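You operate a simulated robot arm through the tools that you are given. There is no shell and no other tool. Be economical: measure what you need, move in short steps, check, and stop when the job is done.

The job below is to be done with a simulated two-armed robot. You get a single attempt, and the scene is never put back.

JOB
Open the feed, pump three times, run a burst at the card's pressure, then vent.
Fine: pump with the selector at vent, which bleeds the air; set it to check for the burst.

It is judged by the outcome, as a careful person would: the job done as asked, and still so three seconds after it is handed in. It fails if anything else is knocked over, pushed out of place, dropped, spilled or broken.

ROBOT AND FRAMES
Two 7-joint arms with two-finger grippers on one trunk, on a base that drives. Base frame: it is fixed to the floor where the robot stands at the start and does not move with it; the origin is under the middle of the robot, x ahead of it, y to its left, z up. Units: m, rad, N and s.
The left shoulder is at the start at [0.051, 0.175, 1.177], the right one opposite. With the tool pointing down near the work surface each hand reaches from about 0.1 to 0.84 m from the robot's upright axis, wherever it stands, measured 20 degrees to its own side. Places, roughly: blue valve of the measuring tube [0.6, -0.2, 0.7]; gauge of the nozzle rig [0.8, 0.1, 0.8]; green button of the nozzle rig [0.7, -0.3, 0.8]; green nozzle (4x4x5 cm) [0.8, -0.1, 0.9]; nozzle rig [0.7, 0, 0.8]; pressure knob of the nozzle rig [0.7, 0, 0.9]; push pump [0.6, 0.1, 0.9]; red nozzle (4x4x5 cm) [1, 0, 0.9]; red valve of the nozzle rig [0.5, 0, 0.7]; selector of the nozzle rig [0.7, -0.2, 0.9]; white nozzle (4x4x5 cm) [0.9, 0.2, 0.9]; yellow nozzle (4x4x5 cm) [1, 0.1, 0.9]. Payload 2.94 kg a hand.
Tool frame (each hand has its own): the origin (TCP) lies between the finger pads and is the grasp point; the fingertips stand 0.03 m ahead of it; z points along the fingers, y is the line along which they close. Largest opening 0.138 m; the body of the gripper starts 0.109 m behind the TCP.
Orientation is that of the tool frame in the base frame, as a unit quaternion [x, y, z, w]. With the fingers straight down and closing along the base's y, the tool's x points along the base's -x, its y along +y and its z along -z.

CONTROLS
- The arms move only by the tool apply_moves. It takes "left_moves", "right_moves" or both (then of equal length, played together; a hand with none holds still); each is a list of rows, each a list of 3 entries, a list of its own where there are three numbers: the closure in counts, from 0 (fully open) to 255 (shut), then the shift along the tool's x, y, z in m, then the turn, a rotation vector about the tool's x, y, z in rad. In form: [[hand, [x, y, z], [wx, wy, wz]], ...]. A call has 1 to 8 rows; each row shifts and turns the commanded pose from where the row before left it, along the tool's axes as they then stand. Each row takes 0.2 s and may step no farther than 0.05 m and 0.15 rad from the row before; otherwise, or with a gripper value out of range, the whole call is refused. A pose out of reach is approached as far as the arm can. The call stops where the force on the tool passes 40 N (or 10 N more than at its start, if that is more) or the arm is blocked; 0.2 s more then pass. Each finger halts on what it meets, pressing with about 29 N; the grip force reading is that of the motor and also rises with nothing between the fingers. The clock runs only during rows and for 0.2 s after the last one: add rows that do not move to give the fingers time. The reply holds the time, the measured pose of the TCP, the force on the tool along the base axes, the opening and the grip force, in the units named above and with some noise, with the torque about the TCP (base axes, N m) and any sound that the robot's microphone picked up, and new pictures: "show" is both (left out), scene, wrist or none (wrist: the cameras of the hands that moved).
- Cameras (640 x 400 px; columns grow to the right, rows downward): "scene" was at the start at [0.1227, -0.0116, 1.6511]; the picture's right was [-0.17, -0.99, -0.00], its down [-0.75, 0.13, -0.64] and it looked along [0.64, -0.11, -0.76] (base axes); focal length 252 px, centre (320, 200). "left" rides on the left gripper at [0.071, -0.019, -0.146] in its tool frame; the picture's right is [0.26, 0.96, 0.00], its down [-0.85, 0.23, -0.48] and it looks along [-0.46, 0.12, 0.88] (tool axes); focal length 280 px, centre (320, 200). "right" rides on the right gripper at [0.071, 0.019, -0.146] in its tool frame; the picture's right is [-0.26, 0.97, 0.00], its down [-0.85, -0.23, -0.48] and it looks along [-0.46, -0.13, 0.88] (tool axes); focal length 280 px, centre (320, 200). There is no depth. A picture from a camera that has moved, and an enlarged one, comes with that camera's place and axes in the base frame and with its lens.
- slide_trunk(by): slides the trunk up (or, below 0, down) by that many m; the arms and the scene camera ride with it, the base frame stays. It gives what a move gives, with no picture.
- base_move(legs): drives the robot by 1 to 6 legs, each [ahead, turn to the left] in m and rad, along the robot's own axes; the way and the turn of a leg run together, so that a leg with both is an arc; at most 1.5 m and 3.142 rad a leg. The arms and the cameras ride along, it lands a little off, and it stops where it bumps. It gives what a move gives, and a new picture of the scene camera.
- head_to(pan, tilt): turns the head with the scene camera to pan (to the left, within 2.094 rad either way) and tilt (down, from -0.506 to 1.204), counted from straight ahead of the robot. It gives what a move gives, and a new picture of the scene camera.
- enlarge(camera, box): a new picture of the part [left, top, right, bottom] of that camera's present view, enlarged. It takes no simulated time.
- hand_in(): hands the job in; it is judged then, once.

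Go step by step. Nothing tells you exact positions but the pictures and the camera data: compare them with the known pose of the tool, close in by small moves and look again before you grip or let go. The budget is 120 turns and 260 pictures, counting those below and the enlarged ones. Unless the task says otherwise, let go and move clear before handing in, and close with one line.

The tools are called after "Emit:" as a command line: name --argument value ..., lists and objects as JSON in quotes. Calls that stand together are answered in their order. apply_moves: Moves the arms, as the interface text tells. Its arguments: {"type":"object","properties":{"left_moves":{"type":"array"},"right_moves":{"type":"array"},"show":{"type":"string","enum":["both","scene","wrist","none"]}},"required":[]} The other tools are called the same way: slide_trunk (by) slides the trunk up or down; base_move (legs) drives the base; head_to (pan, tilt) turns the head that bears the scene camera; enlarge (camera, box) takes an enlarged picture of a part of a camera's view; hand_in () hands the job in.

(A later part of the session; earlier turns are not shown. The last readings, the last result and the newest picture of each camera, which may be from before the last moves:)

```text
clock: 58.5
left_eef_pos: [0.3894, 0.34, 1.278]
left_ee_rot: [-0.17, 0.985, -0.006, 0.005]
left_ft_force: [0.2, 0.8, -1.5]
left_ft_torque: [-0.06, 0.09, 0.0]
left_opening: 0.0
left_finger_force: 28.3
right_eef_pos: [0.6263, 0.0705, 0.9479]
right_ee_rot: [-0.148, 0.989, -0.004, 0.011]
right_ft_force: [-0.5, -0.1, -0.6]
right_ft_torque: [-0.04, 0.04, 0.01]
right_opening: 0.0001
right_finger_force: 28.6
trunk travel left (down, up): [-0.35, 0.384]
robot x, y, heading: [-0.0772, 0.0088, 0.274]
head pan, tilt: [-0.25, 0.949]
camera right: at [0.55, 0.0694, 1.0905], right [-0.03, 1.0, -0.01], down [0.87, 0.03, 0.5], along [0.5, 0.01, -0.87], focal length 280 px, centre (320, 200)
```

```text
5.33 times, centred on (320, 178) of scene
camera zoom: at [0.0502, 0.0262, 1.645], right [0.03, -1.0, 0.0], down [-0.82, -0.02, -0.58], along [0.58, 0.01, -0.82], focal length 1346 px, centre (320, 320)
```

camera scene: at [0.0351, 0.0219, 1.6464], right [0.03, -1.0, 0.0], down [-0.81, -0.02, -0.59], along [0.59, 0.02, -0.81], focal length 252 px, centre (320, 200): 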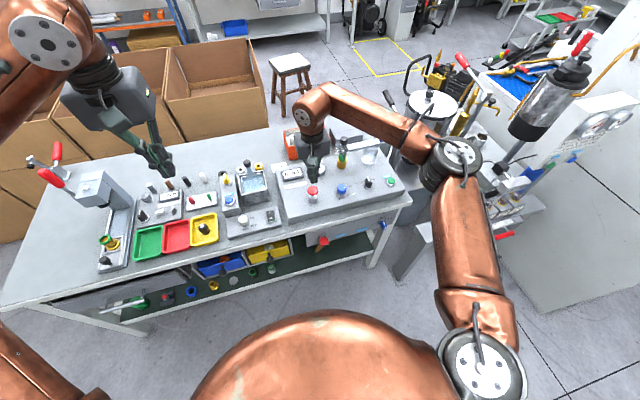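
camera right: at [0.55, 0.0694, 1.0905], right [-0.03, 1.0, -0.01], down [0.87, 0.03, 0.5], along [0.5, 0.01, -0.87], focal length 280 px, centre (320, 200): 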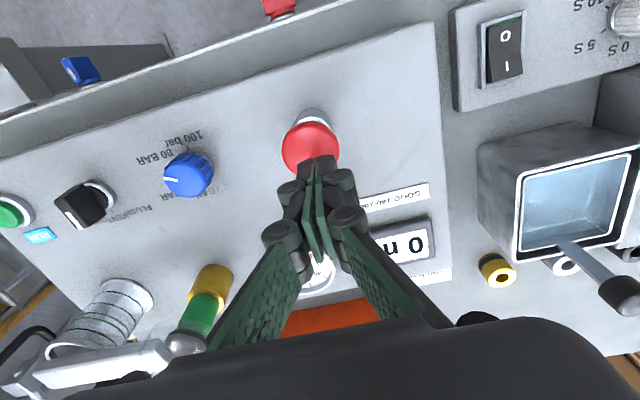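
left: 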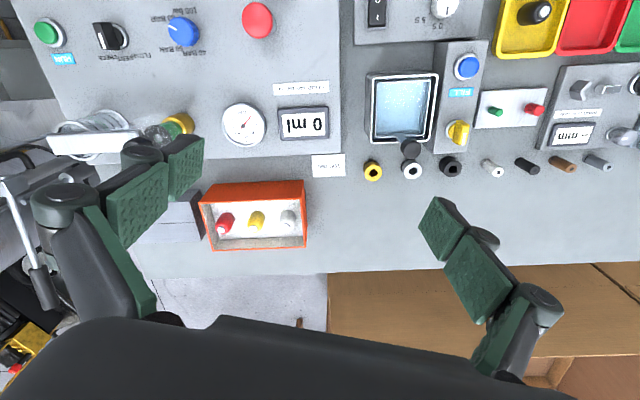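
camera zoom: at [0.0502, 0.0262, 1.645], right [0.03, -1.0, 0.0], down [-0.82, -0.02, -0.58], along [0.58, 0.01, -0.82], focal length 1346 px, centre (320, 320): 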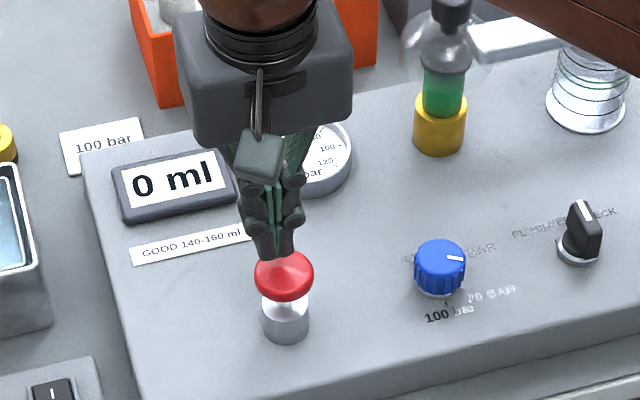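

Emit:
apply_moves --right_moves '[[255, [0.0148, -0.003, 0], [0, 0, 0]], [255, [0, 0, 0], [0, 0, 0]], [255, [0, 0, 0], [0, 0, 0]]]' --show "wrist"

Emit:
enlarge --camera "scene" --box '[270, 140, 370, 215]'

```text
clock: 59.2
left_eef_pos: [0.3843, 0.3382, 1.2807]
left_ee_rot: [-0.17, 0.985, -0.006, 0.01]
left_ft_force: [0.4, -0.6, 0.3]
left_ft_torque: [0.06, -0.05, 0.01]
left_opening: 0.0
left_finger_force: 27.8
right_eef_pos: [0.6084, 0.0618, 0.9505]
right_ee_rot: [-0.148, 0.989, -0.004, 0.014]
right_ft_force: [-0.4, 0.1, -0.2]
right_ft_torque: [0.01, -0.03, 0.02]
right_opening: 0.0001
right_finger_force: 28.2
trunk travel left (down, up): [-0.35, 0.384]
robot x, y, heading: [-0.0703, 0.0061, 0.277]
head pan, tilt: [-0.25, 0.949]
camera right: at [0.5317, 0.0602, 1.0937], right [-0.03, 1.0, 0.0], down [0.87, 0.03, 0.5], along [0.5, 0.01, -0.87], focal length 280 px, centre (320, 200)
```

right: 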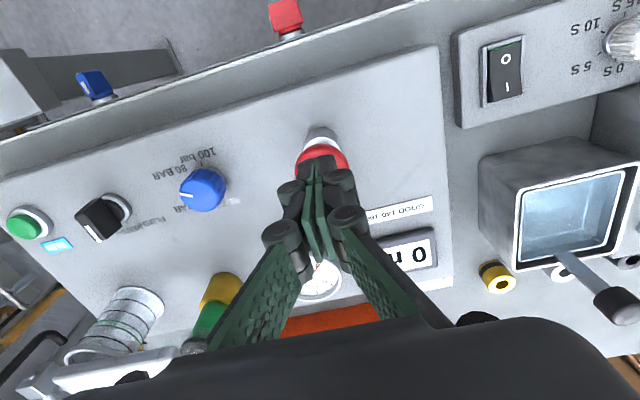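

```text
5.33 times, centred on (320, 178) of scene
camera zoom: at [0.0427, 0.0236, 1.6454], right [0.03, -1.0, 0.0], down [-0.81, -0.02, -0.58], along [0.58, 0.01, -0.81], focal length 1346 px, centre (320, 320)
```

zoom: 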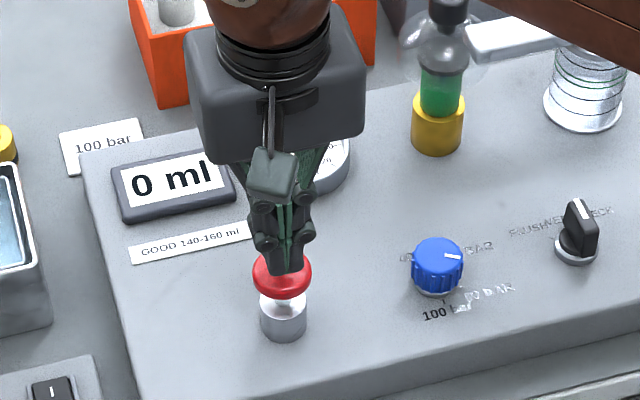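

Fingertips are centred over the pump. Pressing down slowly for the first stroke.

Emit:
apply_moves --right_moves '[[255, [0, 0, 0.01], [0, 0, 0]], [255, [0, 0, 0.01], [0, 0, 0]], [255, [0, 0, 0.01], [0, 0, 0]], [255, [0, 0, 0.01], [0, 0, 0]]]' --show "none"

Emit:
enlarge --camera "scene" --box '[270, 140, 370, 215]'

```text
clock: 60.2
left_eef_pos: [0.3821, 0.3358, 1.2833]
left_ee_rot: [-0.171, 0.985, -0.006, 0.009]
left_ft_force: [0.0, 0.6, 0.6]
left_ft_torque: [0.0, -0.02, 0.01]
left_opening: 0.0
left_finger_force: 27.8
right_eef_pos: [0.6097, 0.0618, 0.9129]
right_ee_rot: [-0.148, 0.989, -0.003, 0.014]
right_ft_force: [-3.0, -1.7, 14.5]
right_ft_torque: [-0.03, 0.21, 0.05]
right_opening: 0.0061
right_finger_force: 28.3
trunk travel left (down, up): [-0.35, 0.384]
robot x, y, heading: [-0.077, 0.0082, 0.278]
head pan, tilt: [-0.25, 0.949]
```

```text
5.33 times, centred on (320, 178) of scene
camera zoom: at [0.0417, 0.0237, 1.6456], right [0.03, -1.0, 0.0], down [-0.81, -0.02, -0.58], along [0.58, 0.01, -0.81], focal length 1346 px, centre (320, 320)
```

zoom: 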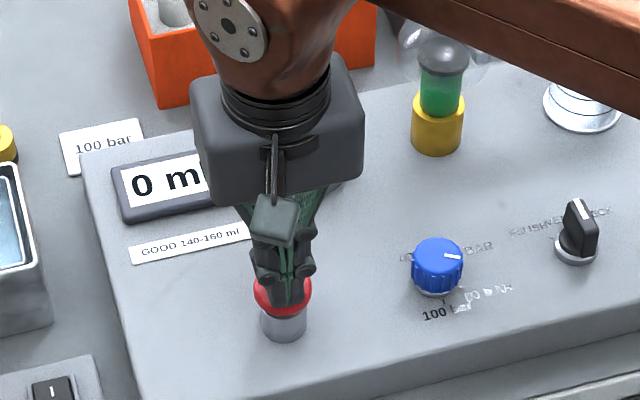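

Emit:
apply_moves --right_moves '[[255, [0, 0, 0.006], [0, 0, 0]], [255, [0, 0, 0.006], [0, 0, 0]], [255, [0, 0, 0.006], [0, 0, 0]], [255, [0, 0, 0.006], [0, 0, 0]]]' --show "none"

Emit:
enlarge --camera "scene" --box '[270, 140, 370, 215]'

```text
clock: 60.7
left_eef_pos: [0.3839, 0.3371, 1.2802]
left_ee_rot: [-0.169, 0.986, -0.006, 0.009]
left_ft_force: [0.4, 0.3, 0.3]
left_ft_torque: [-0.01, 0.06, 0.04]
left_opening: 0.0
left_finger_force: 27.5
right_eef_pos: [0.6112, 0.0624, 0.9126]
right_ee_rot: [-0.148, 0.989, 0.0, 0.016]
right_ft_force: [-8.8, -4.4, 23.0]
right_ft_torque: [-0.19, 0.54, 0.04]
right_opening: 0.0062
right_finger_force: 28.3
trunk travel left (down, up): [-0.35, 0.384]
robot x, y, heading: [-0.0754, 0.0089, 0.275]
head pan, tilt: [-0.25, 0.949]
stopped in row 2 (right hand): the force on the tool passed its limit at 44 N (the readings are from after the stop); the commanded pose is now the measured one
```

```text
5.33 times, centred on (320, 178) of scene
camera zoom: at [0.0426, 0.0236, 1.6453], right [0.02, -1.0, 0.0], down [-0.81, -0.02, -0.58], along [0.58, 0.01, -0.81], focal length 1346 px, centre (320, 320)
```

zoom: 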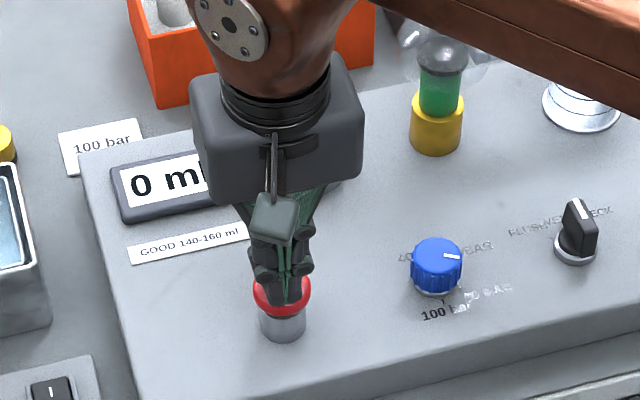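

The pump bottomed out: first full stroke done. I'll lift fully clear to let it return and check it rises.

Emit:
apply_moves --right_moves '[[255, [0, 0, -0.02], [0, 0, 0]], [255, [0, 0, -0.025], [0, 0, 0]], [255, [0, 0, 0], [0, 0, 0]], [255, [0, 0, 0], [0, 0, 0]]]' --show "none"

Emit:
enlarge --camera "scene" --box '[270, 140, 370, 215]'

```text
clock: 61.7
left_eef_pos: [0.3843, 0.3369, 1.2812]
left_ee_rot: [-0.17, 0.985, -0.006, 0.008]
left_ft_force: [-1.0, -0.5, 0.7]
left_ft_torque: [-0.02, -0.01, 0.03]
left_opening: 0.0004
left_finger_force: 28.5
right_eef_pos: [0.6099, 0.0617, 0.9541]
right_ee_rot: [-0.147, 0.989, -0.001, 0.017]
right_ft_force: [0.1, -0.4, -0.1]
right_ft_torque: [0.07, 0.01, -0.02]
right_opening: 0.0001
right_finger_force: 28.7
trunk travel left (down, up): [-0.35, 0.384]
robot x, y, heading: [-0.0696, 0.0064, 0.274]
head pan, tilt: [-0.25, 0.949]
```

```text
5.33 times, centred on (320, 178) of scene
camera zoom: at [0.0437, 0.0241, 1.6452], right [0.03, -1.0, 0.0], down [-0.81, -0.02, -0.58], along [0.58, 0.01, -0.81], focal length 1346 px, centre (320, 320)
```

zoom: 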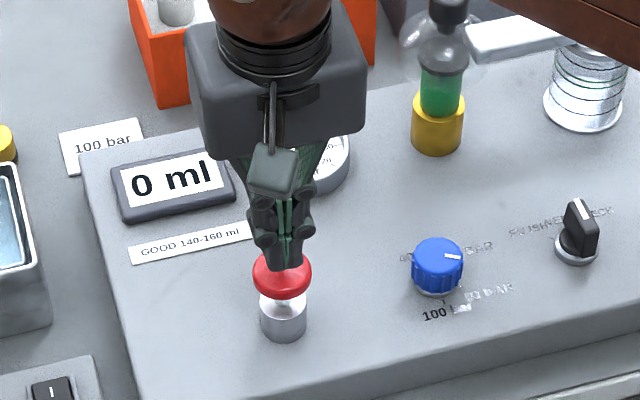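

It returned fully. Second stroke.

Emit:
apply_moves --right_moves '[[255, [0, 0, 0.01], [0, 0, 0]], [255, [0, 0, 0.01], [0, 0, 0]], [255, [0, 0, 0.01], [0, 0, 0]], [255, [0, 0, 0.01], [0, 0, 0]], [255, [0, 0, 0.006], [0, 0, 0]], [255, [0, 0, 0.006], [0, 0, 0]], [255, [0, 0, 0.004], [0, 0, 0]]]' --show "none"

Emit:
apply_moves --right_moves '[[255, [0, 0, -0.02], [0, 0, 0]], [255, [0, 0, -0.025], [0, 0, 0]], [255, [0, 0, 0], [0, 0, 0]], [255, [0, 0, 0], [0, 0, 0]]]' --show "none"

Emit:
enlarge --camera "scene" --box '[270, 140, 370, 215]'

```text
clock: 63.2
left_eef_pos: [0.3833, 0.3372, 1.281]
left_ee_rot: [-0.17, 0.985, -0.005, 0.01]
left_ft_force: [0.2, -0.3, 0.4]
left_ft_torque: [-0.04, 0.09, -0.03]
left_opening: 0.0001
left_finger_force: 28.4
right_eef_pos: [0.6142, 0.0643, 0.9128]
right_ee_rot: [-0.147, 0.989, 0.004, 0.02]
right_ft_force: [-7.7, -6.2, 21.9]
right_ft_torque: [-0.24, 0.52, 0.04]
right_opening: 0.0061
right_finger_force: 28.5
trunk travel left (down, up): [-0.35, 0.384]
robot x, y, heading: [-0.0708, 0.0089, 0.272]
head pan, tilt: [-0.25, 0.949]
stopped in row 7 (right hand): the force on the tool passed its limit at 45 N (the readings are from after the stop); the commanded pose is now the measured one
```

```text
clock: 64.2
left_eef_pos: [0.3862, 0.3369, 1.2804]
left_ee_rot: [-0.169, 0.986, -0.005, 0.009]
left_ft_force: [-0.9, -0.1, -0.4]
left_ft_torque: [0.02, -0.03, 0.02]
left_opening: 0.0
left_finger_force: 28.8
right_eef_pos: [0.6123, 0.0623, 0.9548]
right_ee_rot: [-0.147, 0.989, 0.002, 0.019]
right_ft_force: [0.0, 0.3, 0.9]
right_ft_torque: [0.03, -0.04, -0.03]
right_opening: 0.0003
right_finger_force: 28.8
trunk travel left (down, up): [-0.35, 0.384]
robot x, y, heading: [-0.074, 0.0094, 0.275]
head pan, tilt: [-0.25, 0.949]
```

```text
5.33 times, centred on (320, 178) of scene
camera zoom: at [0.0436, 0.0239, 1.6452], right [0.02, -1.0, 0.0], down [-0.81, -0.02, -0.58], along [0.58, 0.01, -0.81], focal length 1346 px, centre (320, 320)
```

zoom: 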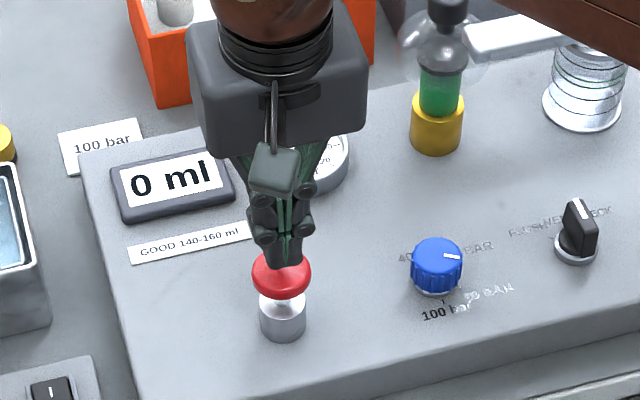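

Two strokes done. Third stroke, then lifting well clear.

Emit:
apply_moves --right_moves '[[255, [0, 0, 0.01], [0, 0, 0]], [255, [0, 0, 0.01], [0, 0, 0]], [255, [0, 0, 0.01], [0, 0, 0]], [255, [0, 0, 0.01], [0, 0, 0]], [255, [0, 0, 0.006], [0, 0, 0]], [255, [0, 0, 0.006], [0, 0, 0]], [255, [0, 0, 0.004], [0, 0, 0]]]' --show "none"

Emit:
apply_moves --right_moves '[[255, [0, 0, -0.02], [0, 0, 0]], [255, [0, 0, -0.04], [0, 0, 0]], [255, [0, 0, -0.04], [0, 0, 0]], [255, [0, 0, 0], [0, 0, 0]]]' --show "wrist"

```text
clock: 65.6
left_eef_pos: [0.3837, 0.3362, 1.2812]
left_ee_rot: [-0.168, 0.986, -0.005, 0.009]
left_ft_force: [0.8, 0.7, 0.0]
left_ft_torque: [-0.01, 0.06, -0.01]
left_opening: 0.0
left_finger_force: 28.7
right_eef_pos: [0.6156, 0.0632, 0.9129]
right_ee_rot: [-0.146, 0.989, 0.006, 0.022]
right_ft_force: [-8.6, -5.2, 23.2]
right_ft_torque: [-0.25, 0.46, 0.02]
right_opening: 0.0058
right_finger_force: 28.0
trunk travel left (down, up): [-0.35, 0.384]
robot x, y, heading: [-0.0718, 0.0053, 0.278]
head pan, tilt: [-0.25, 0.949]
stopped in row 6 (right hand): the force on the tool passed its limit at 45 N (the readings are from after the stop); the commanded pose is now the measured one
```

```text
clock: 66.6
left_eef_pos: [0.386, 0.3368, 1.2804]
left_ee_rot: [-0.17, 0.985, -0.005, 0.008]
left_ft_force: [-0.8, -0.6, 0.0]
left_ft_torque: [0.04, -0.01, 0.0]
left_opening: 0.0002
left_finger_force: 28.4
right_eef_pos: [0.6117, 0.062, 1.007]
right_ee_rot: [-0.145, 0.989, 0.003, 0.02]
right_ft_force: [1.3, -0.3, -0.6]
right_ft_torque: [0.01, 0.01, -0.02]
right_opening: 0.0
right_finger_force: 28.8
trunk travel left (down, up): [-0.35, 0.384]
robot x, y, heading: [-0.0744, 0.0104, 0.273]
head pan, tilt: [-0.25, 0.949]
camera right: at [0.5332, 0.0584, 1.1496], right [-0.03, 1.0, 0.01], down [0.86, 0.02, 0.51], along [0.51, 0.03, -0.86], focal length 280 px, centre (320, 200)
```

right: 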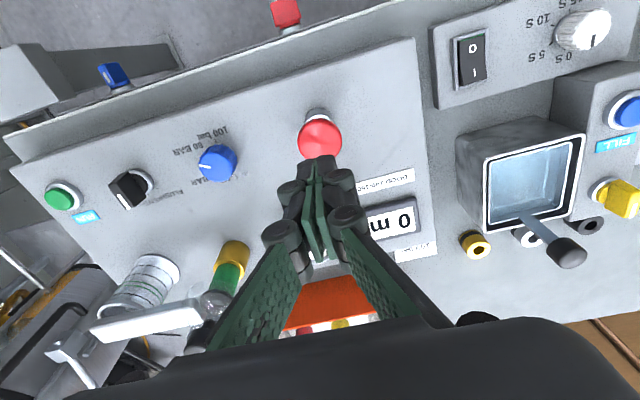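

Three strokes done. Now a close look at the pressure knob's pointer and scale.

Emit:
enlarge --camera "right" --box '[140, 100, 280, 200]'

Emit:
enlarge --camera "scene" --box '[325, 165, 385, 205]'

```text
4.00 times, centred on (210, 150) of right
camera zoom: at [0.5332, 0.0584, 1.1496], right [-0.03, 1.0, 0.01], down [0.86, 0.02, 0.51], along [0.51, 0.03, -0.86], focal length 1122 px, centre (760, 400)
```

zoom: 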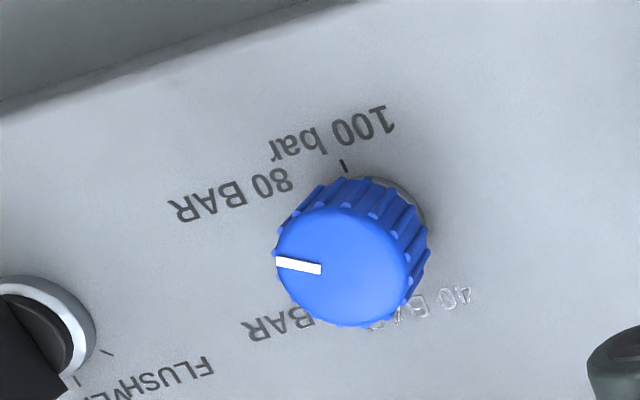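

```text
10.00 times, centred on (355, 185) of scene
camera zoom: at [0.0446, 0.0237, 1.6451], right [0.02, -1.0, 0.0], down [-0.81, -0.02, -0.58], along [0.58, 0.01, -0.81], focal length 2524 px, centre (-30, 350)
```

zoom: 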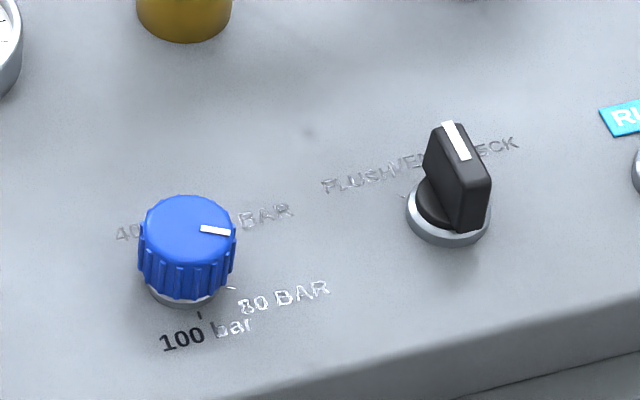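

The pointer is at 80 bar, with marks every 60°, so it needs one 60° clockwise step to reach 100. I'll move above the knob, pre-rotated, with fingers part open.

Emit:
apply_moves --right_moves '[[255, [-0.007, -0.042, 0], [0, 0.02, 0]], [255, [-0.007, -0.042, 0], [0, 0.02, 0]], [255, [-0.008, -0.0415, 0], [0, 0, 0]], [120, [0, 0, 0.01], [0, 0, -0.125]], [120, [0, 0, 0.01], [0, 0, -0.125]], [120, [0, 0, 0.01], [0, 0, -0.125]], [120, [0, 0, 0.01], [0, 0, -0.125]], [120, [0, 0, 0], [0, 0, 0]]]'

Emit:
enlarge --camera "scene" --box '[300, 130, 400, 205]'

```text
clock: 68.4
left_eef_pos: [0.3856, 0.3368, 1.2803]
left_ee_rot: [-0.169, 0.986, -0.006, 0.008]
left_ft_force: [0.6, 0.7, 0.4]
left_ft_torque: [0.02, 0.0, 0.03]
left_opening: 0.0002
left_finger_force: 28.2
right_eef_pos: [0.6688, -0.0522, 0.9889]
right_ee_rot: [-0.268, 0.963, 0.0, 0.002]
right_ft_force: [-0.8, 0.1, -0.5]
right_ft_torque: [0.01, -0.02, -0.01]
right_opening: 0.0729
right_finger_force: 0.1
right hand out of reach, approached as far as the arm can: row 6, 7
trunk travel left (down, up): [-0.35, 0.384]
robot x, y, heading: [-0.0767, 0.0039, 0.269]
head pan, tilt: [-0.25, 0.949]
camera scene: at [0.044, 0.0238, 1.6452], right [0.02, -1.0, 0.0], down [-0.81, -0.02, -0.58], along [0.58, 0.01, -0.81], focal length 252 px, centre (320, 200)
camera right: at [0.5992, -0.0723, 1.1336], right [-0.27, 0.96, 0.0], down [0.84, 0.24, 0.48], along [0.46, 0.13, -0.88], focal length 280 px, centre (320, 200)
```

scene: 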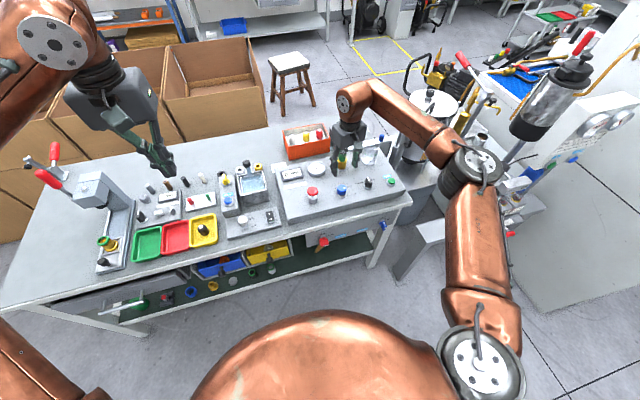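
right: 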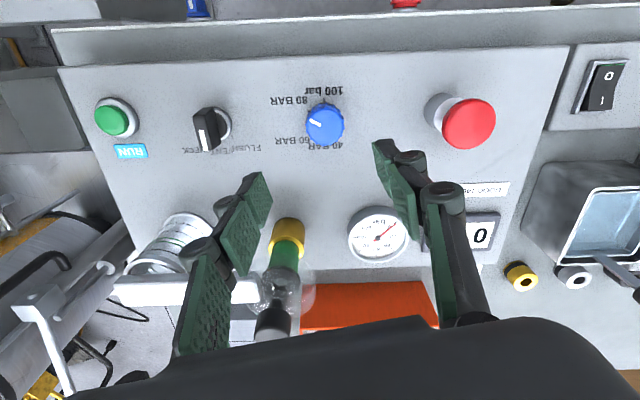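

```text
5.33 times, centred on (350, 168) of scene
camera zoom: at [0.044, 0.0238, 1.6452], right [0.02, -1.0, 0.0], down [-0.81, -0.02, -0.58], along [0.58, 0.01, -0.81], focal length 1346 px, centre (160, 373)
```

zoom: 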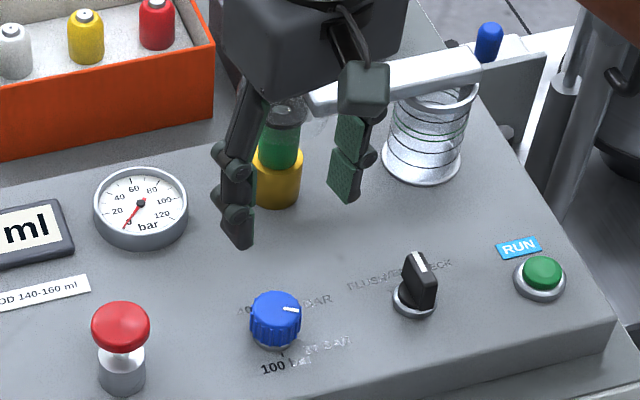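

Emit:
apply_moves --right_moves '[[120, [0.003, 0, 0.035], [0, 0, 0]], [120, [0, 0, 0.035], [0, 0, 0]], [120, [0, 0, 0.03], [0, 0, 0]], [120, [0, 0, 0], [0, 0, 0]]]' --show "wrist"

Emit:
enlarge --camera "scene" --box '[300, 130, 400, 205]'

```text
clock: 69.4
left_eef_pos: [0.3855, 0.3369, 1.28]
left_ee_rot: [-0.17, 0.985, -0.006, 0.008]
left_ft_force: [0.6, -0.4, -0.5]
left_ft_torque: [-0.01, -0.04, -0.01]
left_opening: 0.0
left_finger_force: 29.3
right_eef_pos: [0.666, -0.0539, 0.8901]
right_ee_rot: [-0.268, 0.964, 0.002, 0.003]
right_ft_force: [-0.2, 0.2, 0.6]
right_ft_torque: [0.03, -0.01, 0.02]
right_opening: 0.0732
right_finger_force: 0.0
trunk travel left (down, up): [-0.35, 0.384]
robot x, y, heading: [-0.073, 0.0063, 0.275]
head pan, tilt: [-0.25, 0.949]
camera right: at [0.5969, -0.0737, 1.0341], right [-0.27, 0.96, 0.0], down [0.84, 0.24, 0.48], along [0.46, 0.13, -0.88], focal length 280 px, centre (320, 200)
```

right: 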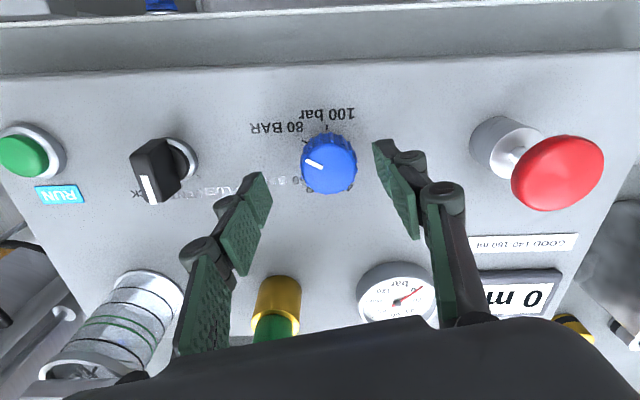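

```text
5.33 times, centred on (350, 168) of scene
camera zoom: at [0.0435, 0.024, 1.6453], right [0.02, -1.0, 0.0], down [-0.81, -0.02, -0.58], along [0.58, 0.01, -0.81], focal length 1346 px, centre (160, 373)
```

zoom: 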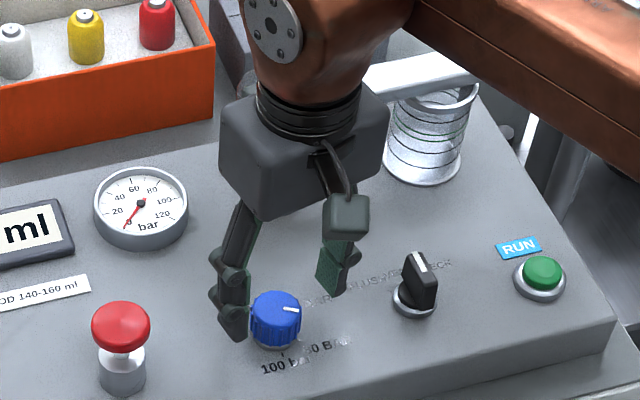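

Emit:
apply_moves --right_moves '[[120, [-0.002, 0.0025, 0.01], [0, 0, 0]], [120, [0, 0, 0.009], [0, 0, 0]], [255, [0, 0, 0], [0, 0, 0]], [255, [0, 0, 0], [0, 0, 0]], [255, [0, 0, 0], [0, 0, 0]], [255, [0, 0, 0], [0, 0, 0]]]' --show "wrist"

```text
clock: 70.8
left_eef_pos: [0.3841, 0.3391, 1.2798]
left_ee_rot: [-0.169, 0.986, -0.007, 0.008]
left_ft_force: [-0.5, 0.3, -0.5]
left_ft_torque: [0.0, -0.01, 0.01]
left_opening: 0.0
left_finger_force: 28.1
right_eef_pos: [0.6654, -0.0474, 0.87]
right_ee_rot: [-0.27, 0.963, 0.003, 0.002]
right_ft_force: [-12.2, 15.4, -6.6]
right_ft_torque: [0.39, 0.23, -0.08]
right_opening: 0.0369
right_finger_force: 44.4
trunk travel left (down, up): [-0.35, 0.384]
robot x, y, heading: [-0.0726, 0.0078, 0.277]
head pan, tilt: [-0.25, 0.949]
camera right: at [0.596, -0.0673, 1.0151], right [-0.28, 0.96, 0.0], down [0.84, 0.24, 0.48], along [0.46, 0.14, -0.88], focal length 280 px, centre (320, 200)
```

right: 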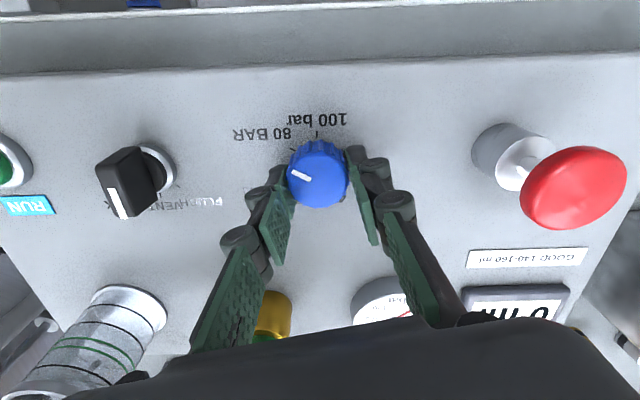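

Gripping the knob (37 mm). Turning clockwise.

Emit:
apply_moves --right_moves '[[255, [0, 0.003, 0], [0, 0, 0]], [255, [0, 0, 0], [0, 0, 0.13]], [255, [0, 0, 0], [0, 0, 0.13]], [255, [0, 0, 0], [0, 0, 0.13]], [255, [0, 0, 0], [0, 0, 0.13]], [255, [0, 0, 0], [0, 0, 0]]]' --show "wrist"

```text
clock: 72.2
left_eef_pos: [0.3842, 0.3361, 1.2812]
left_ee_rot: [-0.169, 0.986, -0.005, 0.009]
left_ft_force: [-0.6, 0.1, -0.9]
left_ft_torque: [-0.04, 0.02, -0.01]
left_opening: 0.0002
left_finger_force: 28.7
right_eef_pos: [0.6652, -0.0494, 0.8708]
right_ee_rot: [-0.009, 1.0, 0.001, 0.003]
right_ft_force: [-2.8, -1.4, 3.8]
right_ft_torque: [-0.05, 0.18, -0.02]
right_opening: 0.0369
right_finger_force: 44.8
trunk travel left (down, up): [-0.35, 0.384]
robot x, y, heading: [-0.0738, 0.0103, 0.273]
head pan, tilt: [-0.25, 0.949]
camera right: at [0.5954, -0.031, 1.0148], right [0.24, 0.97, 0.0], down [0.85, -0.22, 0.48], along [0.47, -0.12, -0.88], focal length 280 px, centre (320, 200)
```

right: 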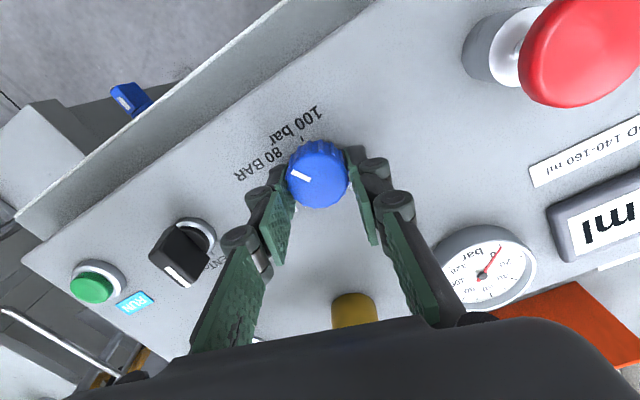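

Emit:
apply_moves --right_moves '[[255, [0, 0, 0], [0, 0, 0.13]], [255, [0, 0, 0], [0, 0, 0.13]], [255, [0, 0, 0], [0, 0, 0.13]], [255, [0, 0, 0], [0, 0, 0.13]], [255, [0, 0, 0], [0, 0, 0]]]' --show "none"

Emit:
enlarge --camera "right" --box '[220, 80, 400, 220]'

```text
clock: 73.4
left_eef_pos: [0.3842, 0.3351, 1.2819]
left_ee_rot: [-0.169, 0.986, -0.004, 0.009]
left_ft_force: [-1.2, 0.6, 0.2]
left_ft_torque: [-0.01, -0.03, 0.02]
left_opening: 0.0
left_finger_force: 28.2
right_eef_pos: [0.6659, -0.0513, 0.8699]
right_ee_rot: [0.249, 0.969, 0.0, 0.002]
right_ft_force: [-3.5, -26.9, 11.8]
right_ft_torque: [-0.73, 0.03, 0.34]
right_opening: 0.037
right_finger_force: 45.0
trunk travel left (down, up): [-0.35, 0.384]
robot x, y, heading: [-0.0767, 0.009, 0.278]
head pan, tilt: [-0.25, 0.949]
```

```text
2.86 times, centred on (310, 150) of right
camera zoom: at [0.6132, -0.0004, 1.0146], right [0.69, 0.72, 0.0], down [0.63, -0.61, 0.48], along [0.35, -0.33, -0.88], focal length 801 px, centre (349, 343)
```

zoom: 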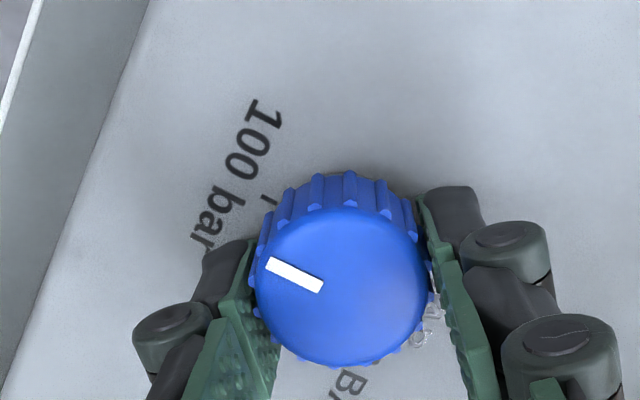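

The pointer lines up with the 100 bar tick. Releasing and lifting to verify.

Emit:
apply_moves --right_moves '[[120, [0, 0, 0], [0, 0, 0]], [120, [0, 0, 0], [0, 0, 0]], [120, [0, 0, 0], [0, 0, 0]], [120, [0, 0, -0.04], [0, 0, 0]], [120, [0, 0, -0.05], [0, 0, 0]], [120, [0, 0, -0.03], [0, 0, 0]], [120, [0, 0, 0], [0, 0, 0]]]' --show "wrist"

Emit:
enlarge --camera "scene" --box '[325, 165, 385, 205]'

```text
clock: 75.0
left_eef_pos: [0.3852, 0.3368, 1.2817]
left_ee_rot: [-0.169, 0.986, -0.006, 0.008]
left_ft_force: [0.3, -0.3, 1.0]
left_ft_torque: [-0.01, -0.03, 0.03]
left_opening: 0.0
left_finger_force: 28.9
right_eef_pos: [0.6673, -0.047, 0.9908]
right_ee_rot: [0.246, 0.969, 0.001, 0.001]
right_ft_force: [0.7, 0.3, -0.2]
right_ft_torque: [-0.02, 0.0, 0.02]
right_opening: 0.073
right_finger_force: 0.0
trunk travel left (down, up): [-0.35, 0.384]
robot x, y, heading: [-0.0726, 0.0051, 0.274]
head pan, tilt: [-0.25, 0.949]
camera right: at [0.6141, 0.0033, 1.1348], right [0.69, 0.72, 0.0], down [0.63, -0.61, 0.48], along [0.35, -0.33, -0.88], focal length 280 px, centre (320, 200)
```

right: 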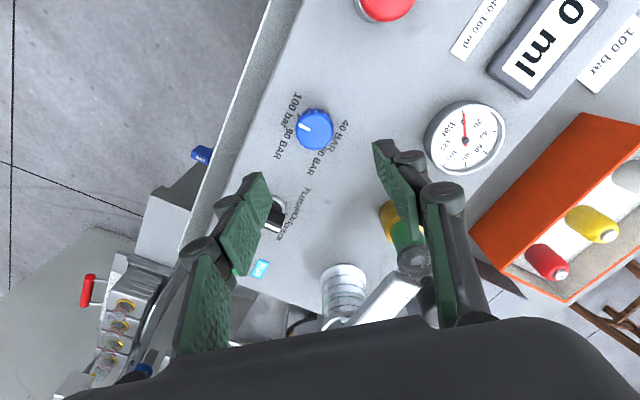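

```text
10.00 times, centred on (355, 185) of scene
camera zoom: at [0.0445, 0.0238, 1.6451], right [0.02, -1.0, 0.0], down [-0.81, -0.02, -0.58], along [0.58, 0.01, -0.81], focal length 2524 px, centre (-30, 350)
```

zoom: 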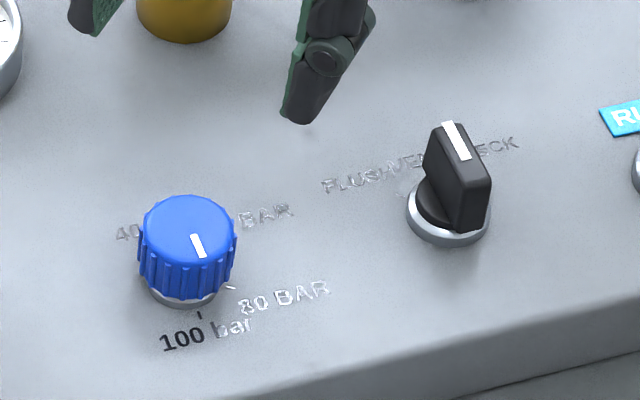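

The knob is on 100 bar. Now a look at the selector's marks.

Emit:
enlarge --camera "right" --box '[230, 160, 330, 260]'

Emit:
apply_moves --right_moves '[[120, [0, 0, -0.02], [0, 0, -0.15]], [120, [0, 0, 0], [0, 0, -0.15]], [120, [0, 0, 0], [0, 0, -0.15]], [120, [0, 0, 0], [0, 0, -0.15]], [120, [0, 0, 0], [0, 0, -0.15]], [120, [0, 0, 0], [0, 0, -0.04]], [120, [0, 0, 0], [0, 0, 0]]]' --show "wrist"

```text
4.00 times, centred on (280, 210) of right
camera zoom: at [0.6141, 0.0033, 1.1348], right [0.69, 0.72, 0.0], down [0.63, -0.61, 0.48], along [0.35, -0.33, -0.88], focal length 1122 px, centre (480, 160)
```

zoom: 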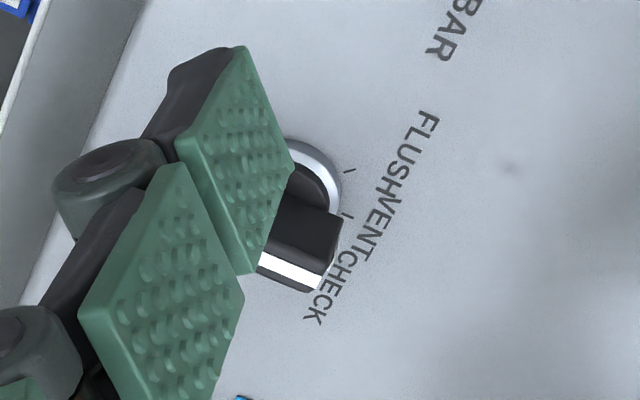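

```text
clock: 76.6
left_eef_pos: [0.3846, 0.3371, 1.2811]
left_ee_rot: [-0.169, 0.986, -0.006, 0.008]
left_ft_force: [1.2, 0.3, 0.1]
left_ft_torque: [0.0, 0.03, -0.02]
left_opening: 0.0
left_finger_force: 28.4
right_eef_pos: [0.6663, -0.0475, 1.0101]
right_ee_rot: [-0.146, 0.989, 0.001, 0.001]
right_ft_force: [0.5, 0.1, -0.1]
right_ft_torque: [-0.01, 0.01, 0.01]
right_opening: 0.0729
right_finger_force: 0.1
trunk travel left (down, up): [-0.35, 0.384]
robot x, y, heading: [-0.0775, 0.0101, 0.275]
head pan, tilt: [-0.25, 0.949]
camera right: at [0.5926, -0.0492, 1.1541], right [-0.03, 1.0, 0.0], down [0.88, 0.02, 0.48], along [0.48, 0.02, -0.88], focal length 280 px, centre (320, 200)
```

right: 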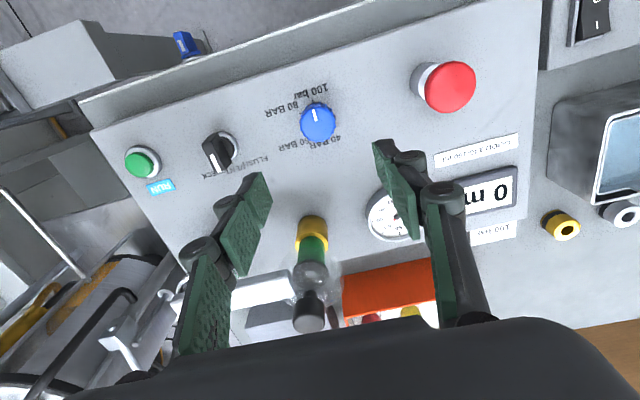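

Emit:
enlarge --camera "right" --box '[180, 110, 280, 190]'

```text
5.00 times, centred on (230, 150) of right
camera zoom: at [0.5926, -0.0492, 1.1541], right [-0.03, 1.0, 0.0], down [0.88, 0.02, 0.48], along [0.48, 0.02, -0.88], focal length 1402 px, centre (770, 450)
```

zoom: 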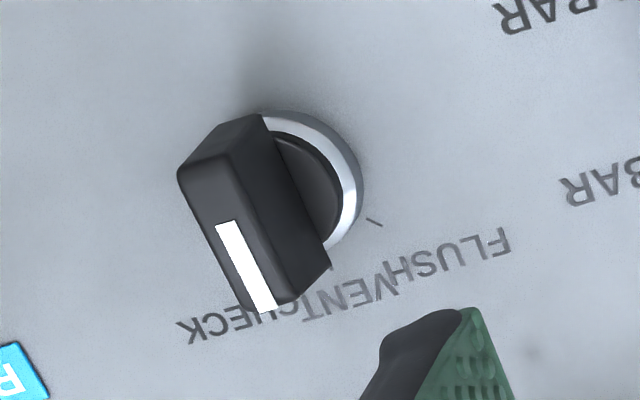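

The selector blade is aligned at VENT, with CHECK 45° clockwise from it. I'll move above the selector.

Emit:
apply_moves --right_moves '[[120, [0, -0.04, 0], [0, 0, 0]], [120, [0, -0.04, 0], [0, 0, 0]], [120, [0.001, -0.034, 0], [0, 0, 0]], [120, [0, 0, 0.04], [0, 0, 0]], [120, [0, 0, 0.035], [0, 0, 0]], [120, [0, 0, 0], [0, 0, 0]]]' --show "wrist"

Emit:
enlarge --camera "scene" --box '[310, 130, 420, 205]'

```text
clock: 78.0
left_eef_pos: [0.3853, 0.3361, 1.2812]
left_ee_rot: [-0.169, 0.986, -0.006, 0.008]
left_ft_force: [0.1, 0.2, 0.2]
left_ft_torque: [-0.01, -0.02, 0.01]
left_opening: 0.0001
left_finger_force: 28.5
right_eef_pos: [0.7007, -0.1589, 0.9345]
right_ee_rot: [-0.146, 0.989, 0.001, 0.002]
right_ft_force: [0.7, -0.1, -0.3]
right_ft_torque: [0.0, -0.03, -0.03]
right_opening: 0.0728
right_finger_force: 0.1
trunk travel left (down, up): [-0.35, 0.384]
robot x, y, heading: [-0.0741, 0.0074, 0.272]
head pan, tilt: [-0.25, 0.949]
camera right: at [0.6263, -0.1593, 1.0789], right [-0.03, 1.0, 0.0], down [0.88, 0.02, 0.48], along [0.48, 0.02, -0.88], focal length 280 px, centre (320, 200)
```

right: 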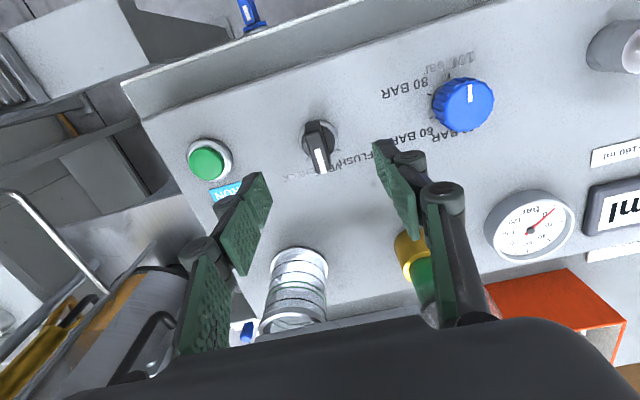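

```text
5.33 times, centred on (365, 168) of scene
camera zoom: at [0.0438, 0.0241, 1.6453], right [0.02, -1.0, 0.0], down [-0.81, -0.02, -0.58], along [0.58, 0.01, -0.81], focal length 1346 px, centre (80, 373)
```

zoom: 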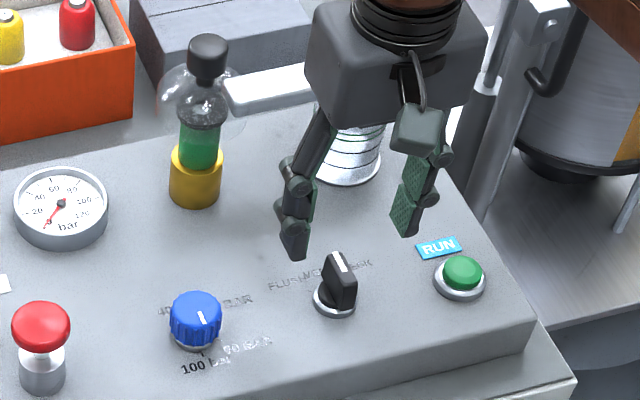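

Emit:
apply_moves --right_moves '[[120, [0.004, 0.001, 0.03], [0, 0, 0]], [120, [0, 0, 0.03], [0, 0, 0]], [120, [0, 0, 0], [0, 0, 0]]]' --show "wrist"

```text
clock: 78.8
left_eef_pos: [0.3842, 0.3374, 1.2803]
left_ee_rot: [-0.169, 0.985, -0.006, 0.009]
left_ft_force: [-0.2, 0.3, -0.9]
left_ft_torque: [0.0, 0.03, 0.01]
left_opening: 0.0
left_finger_force: 28.4
right_eef_pos: [0.6944, -0.1571, 0.8744]
right_ee_rot: [-0.146, 0.989, 0.002, 0.002]
right_ft_force: [0.0, 0.6, 0.6]
right_ft_torque: [0.03, 0.01, 0.02]
right_opening: 0.0729
right_finger_force: 0.0
trunk travel left (down, up): [-0.35, 0.384]
robot x, y, heading: [-0.0746, 0.007, 0.27]
head pan, tilt: [-0.25, 0.949]
camera right: at [0.6214, -0.1594, 1.0187], right [-0.03, 1.0, 0.0], down [0.88, 0.02, 0.48], along [0.48, 0.01, -0.88], focal length 280 px, centre (320, 200)
```

right: 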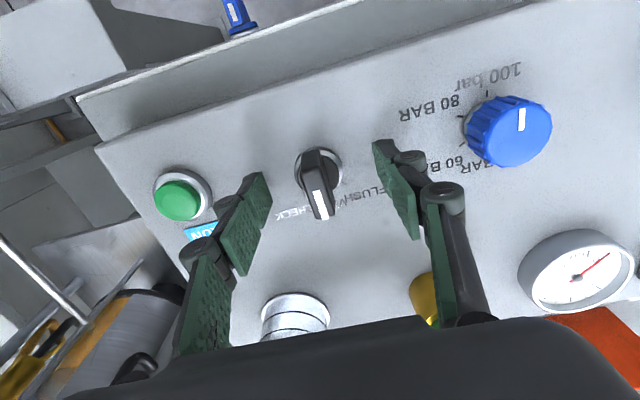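

Blade centred between the fingers. Closing.

Emit:
apply_moves --right_moves '[[255, [0, 0, 0], [0, 0, 0]], [255, [0, 0, 0], [0, 0, 0]], [255, [0, 0, 0], [0, 0, 0]], [255, [0, 0, 0], [0, 0, 0]], [255, [0, 0, 0], [0, 0, 0]]]' --show "wrist"

```text
clock: 80.0
left_eef_pos: [0.3858, 0.3348, 1.2812]
left_ee_rot: [-0.169, 0.986, -0.006, 0.008]
left_ft_force: [-0.5, 0.8, 0.4]
left_ft_torque: [0.0, -0.01, 0.02]
left_opening: 0.0
left_finger_force: 28.7
right_eef_pos: [0.6945, -0.1597, 0.8736]
right_ee_rot: [-0.144, 0.99, 0.0, 0.002]
right_ft_force: [3.5, -5.1, -1.0]
right_ft_torque: [-0.2, -0.1, 0.02]
right_opening: 0.0129
right_finger_force: 39.2
trunk travel left (down, up): [-0.35, 0.384]
robot x, y, heading: [-0.0732, 0.0083, 0.276]
head pan, tilt: [-0.25, 0.949]
camera right: at [0.622, -0.1608, 1.0181], right [-0.03, 1.0, 0.0], down [0.88, 0.02, 0.48], along [0.48, 0.01, -0.88], focal length 280 px, centre (320, 200)
```

right: 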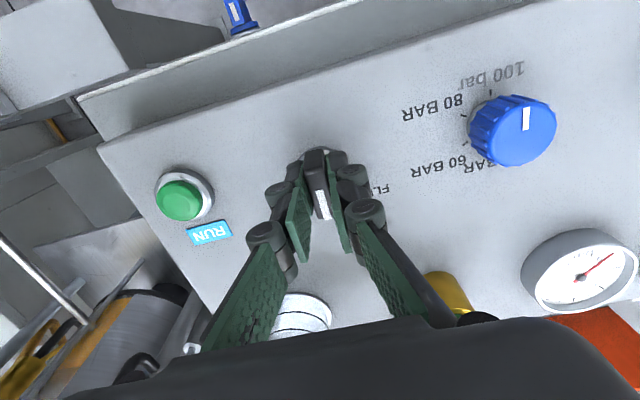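

Gripped at 13 mm. Turning 45° clockwise to CHECK.

Emit:
apply_moves --right_moves '[[255, [0, -0.001, 0], [0, 0, 0.13]], [255, [0, 0, 0], [0, 0, 0.13]], [255, [0, 0, 0], [0, 0, 0.13]], [255, [0, 0, 0], [0, 0, 0.13]], [255, [0, 0, 0], [0, 0, 0.13]], [255, [0, 0, 0], [0, 0, 0.135]], [255, [0, 0, 0], [0, 0, 0]]]' --show "wrist"

```text
clock: 81.6
left_eef_pos: [0.3866, 0.3366, 1.28]
left_ee_rot: [-0.169, 0.986, -0.006, 0.009]
left_ft_force: [0.8, -0.3, 0.9]
left_ft_torque: [-0.02, 0.0, 0.02]
left_opening: 0.0001
left_finger_force: 28.1
right_eef_pos: [0.6953, -0.1571, 0.8735]
right_ee_rot: [0.244, 0.97, 0.002, 0.001]
right_ft_force: [8.9, -1.6, -4.3]
right_ft_torque: [-0.26, -0.63, 0.8]
right_opening: 0.0127
right_finger_force: 39.7
trunk travel left (down, up): [-0.35, 0.384]
robot x, y, heading: [-0.0754, 0.0095, 0.271]
head pan, tilt: [-0.25, 0.949]
camera right: at [0.6423, -0.1073, 1.0184], right [0.69, 0.73, 0.0], down [0.64, -0.61, 0.48], along [0.35, -0.32, -0.88], focal length 280 px, centre (320, 200)
```

right: 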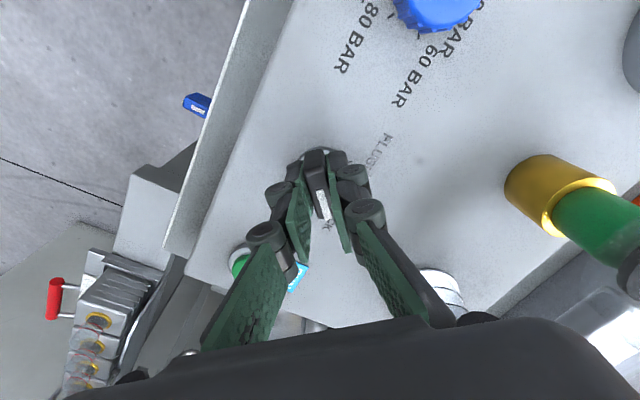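

Emit:
apply_moves --right_moves '[[160, [0, 0, 0], [0, 0, 0]], [160, [0, 0, 0], [0, 0, 0]], [160, [0, 0, -0.04], [0, 0, 0]], [160, [0, 0, -0.05], [0, 0, 0]], [160, [0, 0, -0.03], [0, 0, 0]], [160, [0, 0, 0], [0, 0, 0]]]' --show "wrist"

Emit:
enlarge --camera "scene" --box '[345, 165, 405, 205]'

```text
clock: 83.0
left_eef_pos: [0.3845, 0.3364, 1.2807]
left_ee_rot: [-0.169, 0.986, -0.006, 0.008]
left_ft_force: [-0.3, -0.2, -0.6]
left_ft_torque: [0.03, -0.01, -0.03]
left_opening: 0.0001
left_finger_force: 28.3
right_eef_pos: [0.695, -0.1581, 0.9941]
right_ee_rot: [0.245, 0.969, 0.001, 0.002]
right_ft_force: [-0.5, 0.0, 0.0]
right_ft_torque: [-0.03, 0.01, -0.02]
right_opening: 0.0512
right_finger_force: 0.0
trunk travel left (down, up): [-0.35, 0.384]
robot x, y, heading: [-0.074, 0.0033, 0.276]
head pan, tilt: [-0.25, 0.949]
camera right: at [0.6409, -0.1075, 1.1388], right [0.69, 0.73, 0.0], down [0.64, -0.61, 0.48], along [0.35, -0.33, -0.88], focal length 280 px, centre (320, 200)
```

right: 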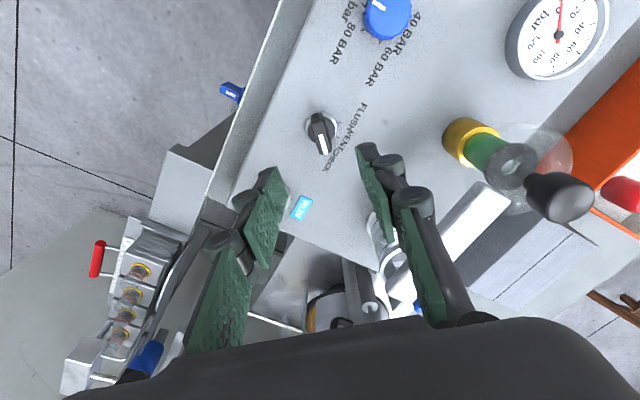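

```text
10.00 times, centred on (375, 185) of scene
camera zoom: at [0.0445, 0.0236, 1.6451], right [0.02, -1.0, 0.0], down [-0.81, -0.02, -0.58], along [0.58, 0.01, -0.81], focal length 2524 px, centre (-230, 350)
```

zoom: 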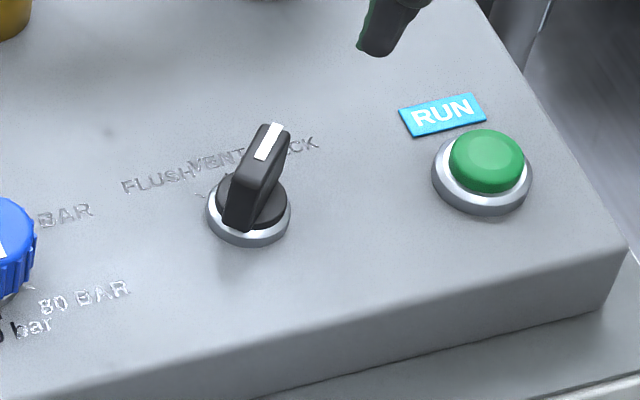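

Emit:
enlarge --camera "right" --box '[280, 90, 380, 180]'

Emit:
enlarge --camera "scene" --box '[362, 175, 382, 193]'

```text
4.44 times, centred on (330, 135) of right
camera zoom: at [0.6409, -0.1075, 1.1388], right [0.69, 0.73, 0.0], down [0.64, -0.61, 0.48], along [0.35, -0.33, -0.88], focal length 1246 px, centre (276, 489)
```

zoom: 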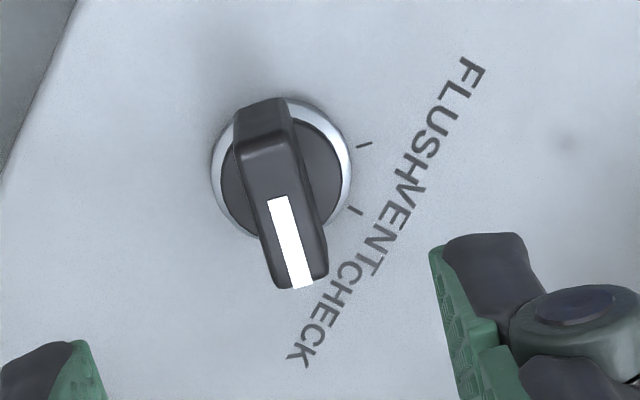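

```text
16.00 times, centred on (372, 184) of scene
camera zoom: at [0.0445, 0.0236, 1.6451], right [0.02, -1.0, 0.0], down [-0.81, -0.02, -0.58], along [0.58, 0.01, -0.81], focal length 4039 px, centre (-512, 456)
```

zoom: 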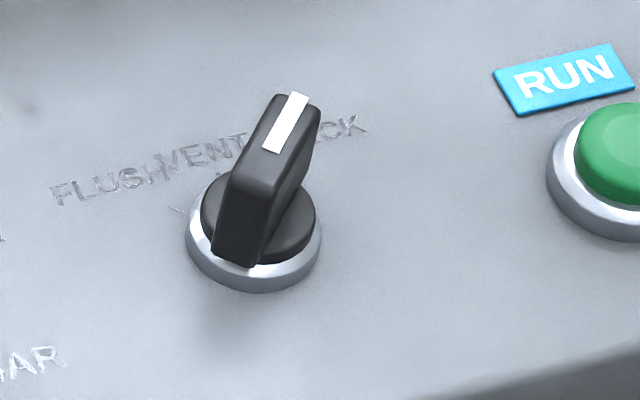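

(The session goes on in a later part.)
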